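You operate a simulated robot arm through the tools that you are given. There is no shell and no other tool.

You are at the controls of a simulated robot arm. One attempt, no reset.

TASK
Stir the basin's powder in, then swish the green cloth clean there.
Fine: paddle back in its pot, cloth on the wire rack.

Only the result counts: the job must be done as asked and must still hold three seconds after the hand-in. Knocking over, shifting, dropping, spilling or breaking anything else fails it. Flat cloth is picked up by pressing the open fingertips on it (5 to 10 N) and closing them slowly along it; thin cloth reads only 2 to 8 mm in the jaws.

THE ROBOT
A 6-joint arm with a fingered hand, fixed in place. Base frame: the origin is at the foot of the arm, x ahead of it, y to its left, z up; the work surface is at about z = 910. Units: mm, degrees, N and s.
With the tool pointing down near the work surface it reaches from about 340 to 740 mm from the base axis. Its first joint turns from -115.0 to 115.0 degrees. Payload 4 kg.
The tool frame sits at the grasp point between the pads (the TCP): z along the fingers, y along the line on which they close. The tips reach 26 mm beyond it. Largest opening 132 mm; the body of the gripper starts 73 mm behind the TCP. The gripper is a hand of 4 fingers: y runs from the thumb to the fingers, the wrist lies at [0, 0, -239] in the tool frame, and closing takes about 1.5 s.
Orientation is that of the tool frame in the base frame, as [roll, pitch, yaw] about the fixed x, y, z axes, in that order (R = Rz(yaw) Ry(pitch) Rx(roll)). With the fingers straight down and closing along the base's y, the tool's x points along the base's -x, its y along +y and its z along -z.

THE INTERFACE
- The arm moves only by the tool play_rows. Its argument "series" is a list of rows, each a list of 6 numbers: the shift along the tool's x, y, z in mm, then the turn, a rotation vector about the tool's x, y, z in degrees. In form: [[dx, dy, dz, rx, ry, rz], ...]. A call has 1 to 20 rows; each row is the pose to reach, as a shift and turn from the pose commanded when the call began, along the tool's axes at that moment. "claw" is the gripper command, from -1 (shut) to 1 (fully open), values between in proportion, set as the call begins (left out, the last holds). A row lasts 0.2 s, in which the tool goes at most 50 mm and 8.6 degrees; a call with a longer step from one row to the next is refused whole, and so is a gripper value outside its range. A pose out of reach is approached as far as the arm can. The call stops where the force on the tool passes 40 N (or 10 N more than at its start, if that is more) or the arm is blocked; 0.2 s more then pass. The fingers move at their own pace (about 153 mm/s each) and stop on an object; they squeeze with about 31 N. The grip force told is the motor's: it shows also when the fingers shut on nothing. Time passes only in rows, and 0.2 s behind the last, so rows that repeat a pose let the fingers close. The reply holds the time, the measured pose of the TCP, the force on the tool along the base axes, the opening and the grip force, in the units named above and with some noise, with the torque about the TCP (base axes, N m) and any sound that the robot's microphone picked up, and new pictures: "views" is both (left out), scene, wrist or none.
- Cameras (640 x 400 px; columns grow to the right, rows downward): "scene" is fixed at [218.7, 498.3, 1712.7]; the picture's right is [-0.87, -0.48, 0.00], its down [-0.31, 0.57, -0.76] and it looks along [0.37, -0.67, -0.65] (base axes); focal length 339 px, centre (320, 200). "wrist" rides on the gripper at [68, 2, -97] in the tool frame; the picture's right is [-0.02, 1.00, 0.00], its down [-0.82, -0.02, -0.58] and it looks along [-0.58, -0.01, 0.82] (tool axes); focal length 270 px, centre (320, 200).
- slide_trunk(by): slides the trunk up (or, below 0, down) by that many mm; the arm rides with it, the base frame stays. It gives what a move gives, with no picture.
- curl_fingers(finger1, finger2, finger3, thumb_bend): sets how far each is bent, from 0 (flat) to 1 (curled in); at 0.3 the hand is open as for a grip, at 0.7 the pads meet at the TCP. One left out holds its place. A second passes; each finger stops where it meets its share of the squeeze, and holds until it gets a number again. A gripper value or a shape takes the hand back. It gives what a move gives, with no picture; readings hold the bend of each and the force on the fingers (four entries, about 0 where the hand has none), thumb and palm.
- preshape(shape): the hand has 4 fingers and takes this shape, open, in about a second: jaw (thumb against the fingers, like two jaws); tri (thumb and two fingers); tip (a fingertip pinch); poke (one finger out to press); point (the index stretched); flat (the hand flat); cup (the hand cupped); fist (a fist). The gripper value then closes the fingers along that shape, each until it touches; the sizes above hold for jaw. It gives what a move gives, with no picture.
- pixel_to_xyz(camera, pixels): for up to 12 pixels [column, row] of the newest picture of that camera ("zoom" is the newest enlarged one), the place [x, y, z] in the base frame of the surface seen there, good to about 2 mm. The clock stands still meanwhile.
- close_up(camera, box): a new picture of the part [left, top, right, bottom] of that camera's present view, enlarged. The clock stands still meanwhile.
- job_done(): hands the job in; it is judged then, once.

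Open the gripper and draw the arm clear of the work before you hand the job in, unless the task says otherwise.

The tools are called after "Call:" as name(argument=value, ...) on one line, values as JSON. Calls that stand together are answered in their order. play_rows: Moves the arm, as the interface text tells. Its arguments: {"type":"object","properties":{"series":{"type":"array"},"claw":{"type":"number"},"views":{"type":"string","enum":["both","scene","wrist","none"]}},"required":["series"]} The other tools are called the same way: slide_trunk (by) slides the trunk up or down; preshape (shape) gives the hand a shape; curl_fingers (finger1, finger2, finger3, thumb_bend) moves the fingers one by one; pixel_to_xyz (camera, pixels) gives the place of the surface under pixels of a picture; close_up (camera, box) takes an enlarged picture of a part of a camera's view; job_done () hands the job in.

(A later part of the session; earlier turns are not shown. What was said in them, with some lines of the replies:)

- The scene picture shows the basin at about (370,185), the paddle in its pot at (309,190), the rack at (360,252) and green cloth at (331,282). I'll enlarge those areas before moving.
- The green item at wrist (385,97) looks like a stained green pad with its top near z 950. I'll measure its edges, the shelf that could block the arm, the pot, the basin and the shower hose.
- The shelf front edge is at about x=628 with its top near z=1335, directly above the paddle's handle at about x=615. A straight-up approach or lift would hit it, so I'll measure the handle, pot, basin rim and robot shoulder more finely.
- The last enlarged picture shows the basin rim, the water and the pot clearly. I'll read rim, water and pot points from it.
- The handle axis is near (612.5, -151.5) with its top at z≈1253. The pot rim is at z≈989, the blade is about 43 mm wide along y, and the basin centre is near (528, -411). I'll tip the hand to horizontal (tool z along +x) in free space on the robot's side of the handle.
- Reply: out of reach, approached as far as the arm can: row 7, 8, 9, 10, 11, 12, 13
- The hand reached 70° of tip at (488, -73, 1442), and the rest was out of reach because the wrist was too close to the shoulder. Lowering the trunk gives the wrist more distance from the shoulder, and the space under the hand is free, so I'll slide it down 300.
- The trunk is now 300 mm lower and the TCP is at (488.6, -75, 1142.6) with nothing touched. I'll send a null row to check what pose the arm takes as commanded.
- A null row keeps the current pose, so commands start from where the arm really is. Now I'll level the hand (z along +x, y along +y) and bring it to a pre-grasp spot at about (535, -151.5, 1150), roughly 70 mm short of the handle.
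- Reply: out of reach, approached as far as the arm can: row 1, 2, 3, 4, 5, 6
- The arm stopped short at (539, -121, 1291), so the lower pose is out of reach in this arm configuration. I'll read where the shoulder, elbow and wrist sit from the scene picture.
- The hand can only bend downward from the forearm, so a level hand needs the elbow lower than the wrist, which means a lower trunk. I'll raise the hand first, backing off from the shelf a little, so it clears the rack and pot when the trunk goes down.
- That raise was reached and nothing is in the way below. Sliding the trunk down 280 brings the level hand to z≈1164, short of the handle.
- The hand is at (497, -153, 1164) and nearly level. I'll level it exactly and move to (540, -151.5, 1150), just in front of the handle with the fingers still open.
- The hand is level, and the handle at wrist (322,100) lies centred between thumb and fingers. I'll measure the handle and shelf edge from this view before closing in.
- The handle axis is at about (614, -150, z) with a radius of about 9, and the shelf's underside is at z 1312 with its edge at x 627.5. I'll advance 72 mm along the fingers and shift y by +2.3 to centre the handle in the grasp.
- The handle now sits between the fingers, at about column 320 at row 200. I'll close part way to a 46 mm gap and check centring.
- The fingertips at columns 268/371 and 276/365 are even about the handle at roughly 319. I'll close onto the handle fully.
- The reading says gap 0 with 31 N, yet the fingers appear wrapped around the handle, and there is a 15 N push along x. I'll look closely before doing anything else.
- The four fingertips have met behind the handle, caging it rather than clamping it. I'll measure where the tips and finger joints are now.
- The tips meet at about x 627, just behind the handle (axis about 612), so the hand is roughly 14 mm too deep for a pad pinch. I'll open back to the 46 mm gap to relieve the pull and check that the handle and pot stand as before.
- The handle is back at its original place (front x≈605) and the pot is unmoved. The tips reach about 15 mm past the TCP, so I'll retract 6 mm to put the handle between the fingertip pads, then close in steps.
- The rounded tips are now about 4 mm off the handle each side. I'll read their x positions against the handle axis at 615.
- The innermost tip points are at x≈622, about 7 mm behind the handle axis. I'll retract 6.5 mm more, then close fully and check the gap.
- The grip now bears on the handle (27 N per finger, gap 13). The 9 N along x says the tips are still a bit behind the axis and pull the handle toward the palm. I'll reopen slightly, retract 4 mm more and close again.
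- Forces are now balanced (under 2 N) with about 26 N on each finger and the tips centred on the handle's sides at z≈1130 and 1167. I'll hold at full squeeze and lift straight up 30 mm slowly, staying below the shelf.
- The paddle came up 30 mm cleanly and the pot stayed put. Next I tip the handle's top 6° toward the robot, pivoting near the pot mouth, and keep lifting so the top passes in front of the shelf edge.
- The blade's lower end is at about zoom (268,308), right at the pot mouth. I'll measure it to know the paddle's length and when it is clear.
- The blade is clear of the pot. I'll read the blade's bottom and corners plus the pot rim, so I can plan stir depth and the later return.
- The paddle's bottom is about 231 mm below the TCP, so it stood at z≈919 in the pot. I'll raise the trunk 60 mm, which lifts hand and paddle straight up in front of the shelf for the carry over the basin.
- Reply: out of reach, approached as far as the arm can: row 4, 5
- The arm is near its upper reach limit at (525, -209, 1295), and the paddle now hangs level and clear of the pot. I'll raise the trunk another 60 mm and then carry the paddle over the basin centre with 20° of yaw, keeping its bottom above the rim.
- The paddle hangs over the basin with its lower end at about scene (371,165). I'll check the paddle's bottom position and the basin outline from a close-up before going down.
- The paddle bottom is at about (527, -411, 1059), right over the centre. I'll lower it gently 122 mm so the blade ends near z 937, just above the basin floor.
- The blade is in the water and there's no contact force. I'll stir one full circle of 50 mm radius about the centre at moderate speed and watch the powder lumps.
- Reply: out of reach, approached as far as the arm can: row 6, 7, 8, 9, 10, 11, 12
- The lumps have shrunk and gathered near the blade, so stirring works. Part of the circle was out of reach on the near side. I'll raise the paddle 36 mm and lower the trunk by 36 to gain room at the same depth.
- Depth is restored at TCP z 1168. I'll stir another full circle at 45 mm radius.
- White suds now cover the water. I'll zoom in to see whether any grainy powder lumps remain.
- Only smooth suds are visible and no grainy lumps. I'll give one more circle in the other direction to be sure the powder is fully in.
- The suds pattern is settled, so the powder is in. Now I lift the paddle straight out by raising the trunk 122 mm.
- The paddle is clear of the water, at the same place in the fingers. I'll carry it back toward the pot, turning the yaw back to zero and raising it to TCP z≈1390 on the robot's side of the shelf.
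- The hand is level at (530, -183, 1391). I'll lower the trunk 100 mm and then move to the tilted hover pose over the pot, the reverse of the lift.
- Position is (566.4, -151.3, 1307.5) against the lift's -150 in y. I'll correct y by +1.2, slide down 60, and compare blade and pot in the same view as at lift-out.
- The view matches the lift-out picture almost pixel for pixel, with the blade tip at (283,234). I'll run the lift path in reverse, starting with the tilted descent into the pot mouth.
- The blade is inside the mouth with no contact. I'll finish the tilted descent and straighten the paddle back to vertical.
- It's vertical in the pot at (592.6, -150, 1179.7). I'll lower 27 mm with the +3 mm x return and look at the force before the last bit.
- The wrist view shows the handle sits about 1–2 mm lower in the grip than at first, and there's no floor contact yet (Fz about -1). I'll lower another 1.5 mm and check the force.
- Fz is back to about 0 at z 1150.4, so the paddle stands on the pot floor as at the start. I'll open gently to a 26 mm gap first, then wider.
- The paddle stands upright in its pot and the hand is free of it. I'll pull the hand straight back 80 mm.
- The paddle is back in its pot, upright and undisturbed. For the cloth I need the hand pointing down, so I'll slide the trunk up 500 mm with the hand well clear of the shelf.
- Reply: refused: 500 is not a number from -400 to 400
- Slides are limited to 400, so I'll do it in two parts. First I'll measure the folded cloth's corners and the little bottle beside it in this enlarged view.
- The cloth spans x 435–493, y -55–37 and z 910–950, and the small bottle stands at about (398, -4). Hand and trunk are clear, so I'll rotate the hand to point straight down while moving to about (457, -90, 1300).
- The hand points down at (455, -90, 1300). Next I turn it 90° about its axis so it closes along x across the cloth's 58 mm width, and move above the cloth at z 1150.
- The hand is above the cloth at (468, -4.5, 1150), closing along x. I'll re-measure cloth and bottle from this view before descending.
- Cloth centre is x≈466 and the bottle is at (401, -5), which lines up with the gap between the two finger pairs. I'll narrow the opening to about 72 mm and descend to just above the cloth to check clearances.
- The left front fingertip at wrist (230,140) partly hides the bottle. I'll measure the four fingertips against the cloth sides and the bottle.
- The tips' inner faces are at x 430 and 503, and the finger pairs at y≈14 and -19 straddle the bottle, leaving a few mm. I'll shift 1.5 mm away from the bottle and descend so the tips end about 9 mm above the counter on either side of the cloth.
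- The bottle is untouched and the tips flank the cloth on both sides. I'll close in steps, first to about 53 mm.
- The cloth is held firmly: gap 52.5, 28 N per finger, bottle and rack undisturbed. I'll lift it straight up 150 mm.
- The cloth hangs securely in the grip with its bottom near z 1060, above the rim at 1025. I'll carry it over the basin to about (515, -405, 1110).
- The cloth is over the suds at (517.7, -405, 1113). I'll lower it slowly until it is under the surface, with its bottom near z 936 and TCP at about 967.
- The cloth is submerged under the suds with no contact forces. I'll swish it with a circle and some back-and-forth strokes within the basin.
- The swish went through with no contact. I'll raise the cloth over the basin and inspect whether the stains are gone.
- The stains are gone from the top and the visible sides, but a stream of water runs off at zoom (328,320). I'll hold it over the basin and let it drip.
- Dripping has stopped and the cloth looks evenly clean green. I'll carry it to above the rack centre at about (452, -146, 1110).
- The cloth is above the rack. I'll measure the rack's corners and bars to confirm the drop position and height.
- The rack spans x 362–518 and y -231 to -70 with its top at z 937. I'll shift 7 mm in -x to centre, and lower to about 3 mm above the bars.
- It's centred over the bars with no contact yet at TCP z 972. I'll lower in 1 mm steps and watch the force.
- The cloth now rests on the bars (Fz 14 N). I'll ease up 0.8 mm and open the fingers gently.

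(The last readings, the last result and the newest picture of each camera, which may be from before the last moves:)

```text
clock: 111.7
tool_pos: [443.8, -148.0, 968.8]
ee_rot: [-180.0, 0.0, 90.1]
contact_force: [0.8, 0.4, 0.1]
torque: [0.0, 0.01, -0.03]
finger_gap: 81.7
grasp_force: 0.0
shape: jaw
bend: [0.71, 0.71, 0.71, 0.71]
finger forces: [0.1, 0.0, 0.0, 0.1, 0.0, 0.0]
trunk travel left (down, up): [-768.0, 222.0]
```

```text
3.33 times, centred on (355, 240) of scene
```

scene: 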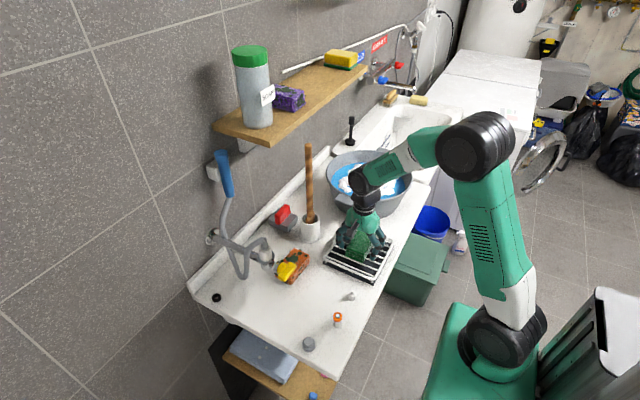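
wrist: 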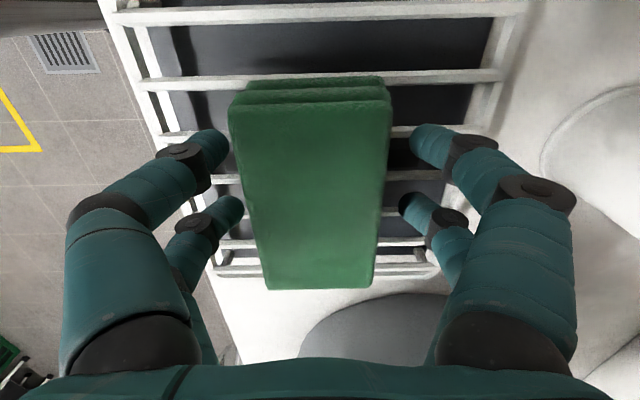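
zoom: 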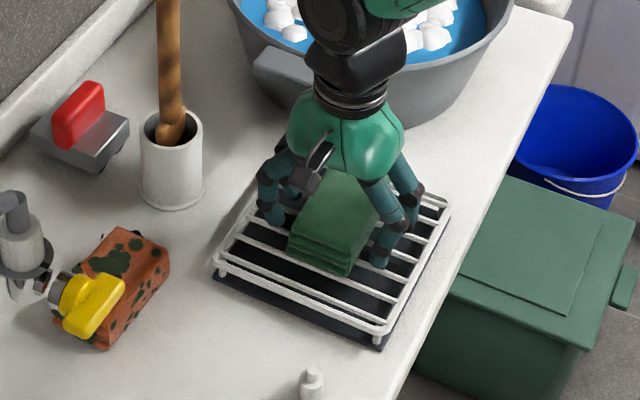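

The cloth is released and lies on the rack, with the fingers clear of it on both sides. I'll lift the hand straight up 150 mm.

Call:
play_rows(series=[[0, 0, -10, 0, 0, 0], [0, 0, -25, 0, 0, 0], [0, 0, -50, 0, 0, 0], [0, 0, -80, 0, 0, 0], [0, 0, -115, 0, 0, 0], [0, 0, -150, 0, 0, 0], [0, 0, -150, 0, 0, 0]], views="both")

Call:
close_up(camera="scene", box=[290, 180, 420, 300])

Call:
close_up(camera="wrist", box=[180, 0, 460, 260])

```text
clock: 113.3
tool_pos: [444.2, -148.1, 1121.4]
ee_rot: [180.0, 0.1, 90.1]
contact_force: [0.2, -0.2, 0.2]
torque: [0.0, -0.01, 0.0]
finger_gap: 82.2
grasp_force: 0.0
shape: jaw
bend: [0.71, 0.71, 0.71, 0.71]
finger forces: [0.1, 0.0, 0.1, 0.1, 0.1, 0.0]
trunk travel left (down, up): [-768.0, 222.0]
```

scene: 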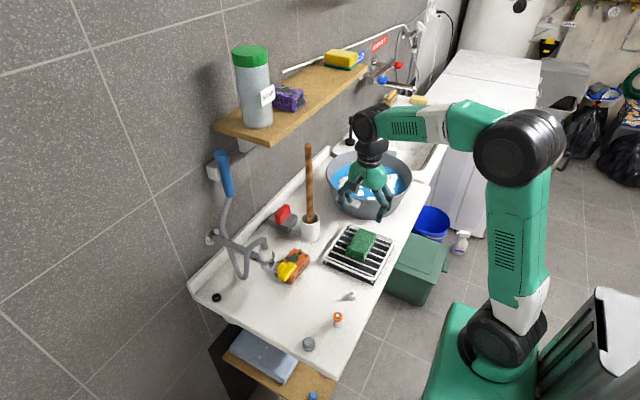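
wrist: 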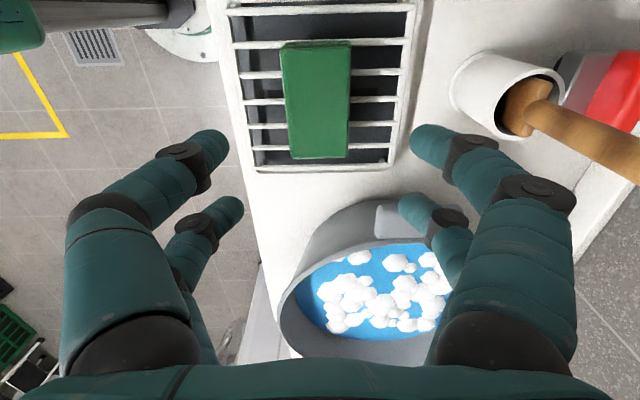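

```text
3.33 times, centred on (355, 240) of scene
```

zoom: 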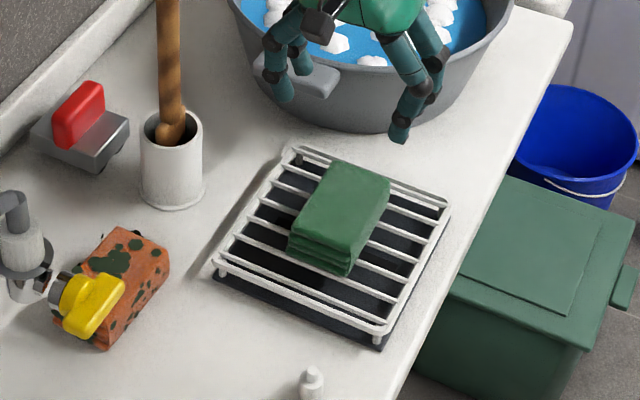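

```text
1.54 times, centred on (320, 130) of wrist
```

zoom: 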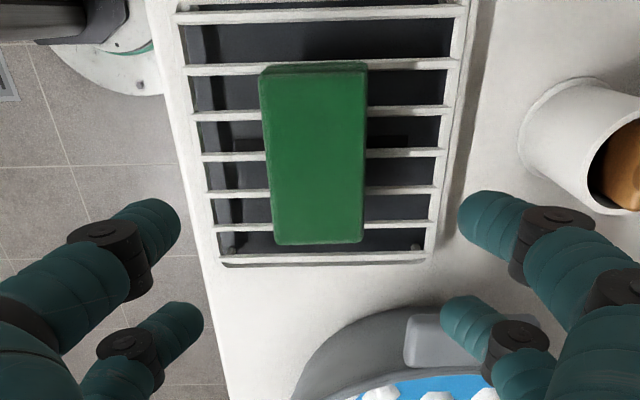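

The cloth lies flat and clean on the rack, and everything else looks in place. I'll raise the arm clear with the trunk and open the hand fully.

Call:
slide_trunk(by=180)

Call:
play_rows(series=[[0, -15, -10, 0, 0, 0], [0, -30, -20, 0, 0, 0], [0, -45, -30, 0, 0, 0], [0, -60, -40, 0, 0, 0], [0, -60, -40, 0, 0, 0]], claw=1, views="both")

Call:
close_up(camera="scene", box=[180, 130, 440, 330])

Call:
pixel_to_xyz(camera="scene", pixels=[[308, 147], [309, 180], [311, 222], [345, 200], [283, 215], [290, 265], [350, 294], [338, 317], [362, 243], [371, 216]])

```text
clock: 115.3
tool_pos: [444.8, -148.1, 1298.4]
ee_rot: [-180.0, 0.0, 90.1]
contact_force: [-0.3, 0.3, -0.2]
torque: [-0.01, 0.03, 0.02]
finger_gap: 82.2
grasp_force: 0.1
shape: jaw
bend: [0.71, 0.71, 0.71, 0.71]
finger forces: [0.0, 0.0, 0.1, 0.0, 0.0, 0.0]
trunk travel left (down, up): [-948.0, 42.0]
```

```text
clock: 116.5
tool_pos: [382.7, -149.5, 1337.6]
ee_rot: [-180.0, 0.0, 90.2]
contact_force: [-1.5, 0.0, 0.4]
torque: [0.0, 0.0, -0.01]
finger_gap: 131.7
grasp_force: 0.1
shape: jaw
bend: [0.3, 0.3, 0.3, 0.3]
finger forces: [0.0, 0.1, 0.1, 0.1, 0.0, 0.0]
trunk travel left (down, up): [-948.0, 42.0]
```

scene: 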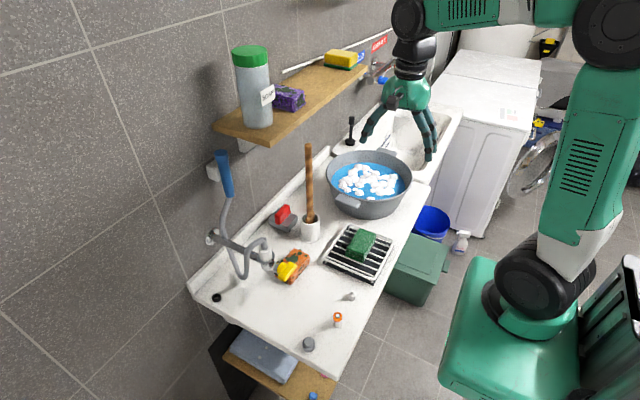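
wrist: 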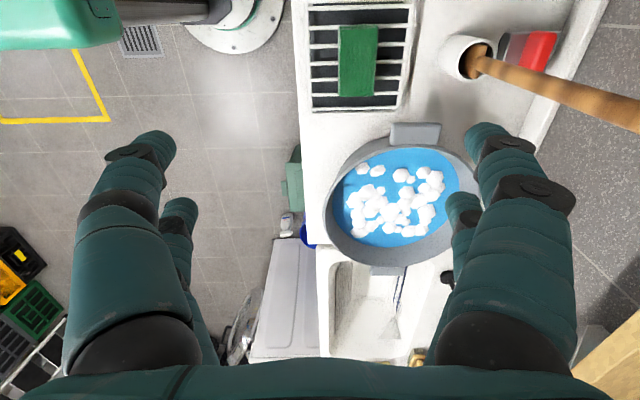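

```text
2.00 times, centred on (310, 230) of scene
```

zoom: 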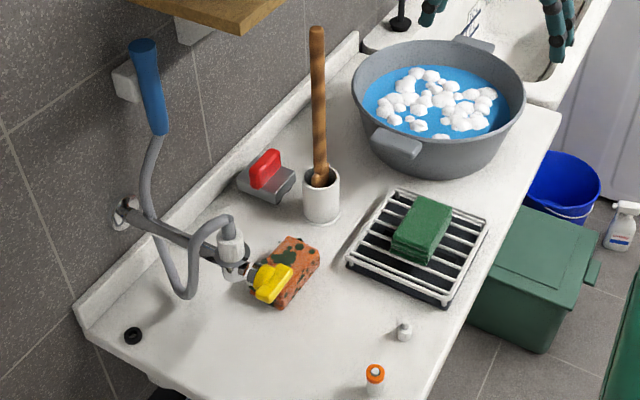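

```text
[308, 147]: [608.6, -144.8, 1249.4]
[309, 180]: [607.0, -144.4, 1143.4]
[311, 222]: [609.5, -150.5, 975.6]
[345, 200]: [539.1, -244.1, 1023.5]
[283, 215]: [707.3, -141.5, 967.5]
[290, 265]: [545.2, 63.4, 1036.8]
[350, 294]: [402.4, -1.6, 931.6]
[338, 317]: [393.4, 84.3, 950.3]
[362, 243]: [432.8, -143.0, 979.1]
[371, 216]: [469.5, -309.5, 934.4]
```

Paddle, pot, basin, bottle and soap dish all read the same positions as at the start. I'll take one last close look at the cloth for leftover stains.

Call:
close_up(camera="scene", box=[335, 220, 395, 275])

Call:
close_up(camera="wrist", box=[290, 0, 430, 120])

```text
7.27 times, centred on (365, 248) of scene
```

zoom: 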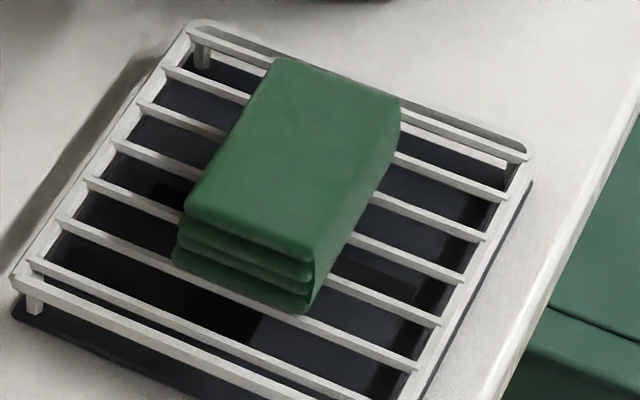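

```text
3.33 times, centred on (360, 60) of wrist
```

zoom: 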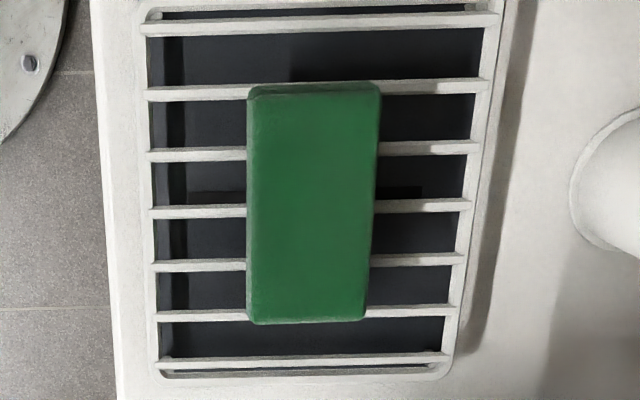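

The cloth shows no stains on its visible faces and lies flat on the wire rack. The paddle stands in its pot, the suds are settled, and the open hand is well clear, so I'm handing the job in.

Call:
job_done()

```text
The job is handed in.
```

The job is handed in, and as far as the cameras show it was done as asked.

- **Powder:** I stirred three full circles with the paddle. The lumps are gone and the basin is covered in suds.
- **Paddle:** it stands upright in its pot, at the same position it read at the start.
- **Cloth:** I swished the green cloth in the suds and let it drip over the basin until it stopped. It now lies flat in the middle of the wire rack, with no stains on any face I could see. I couldn't see its underside.
- **Everything else:** the basin, pot, soap dish, small bottle and shower fitting read within about 4 mm of their starting positions. I saw no spills. The arm is raised clear with the hand open.

On my first try at gripping the paddle, the fingers closed behind the handle and pulled it slightly. I reopened the hand straight away, and the handle and pot were where they had been.
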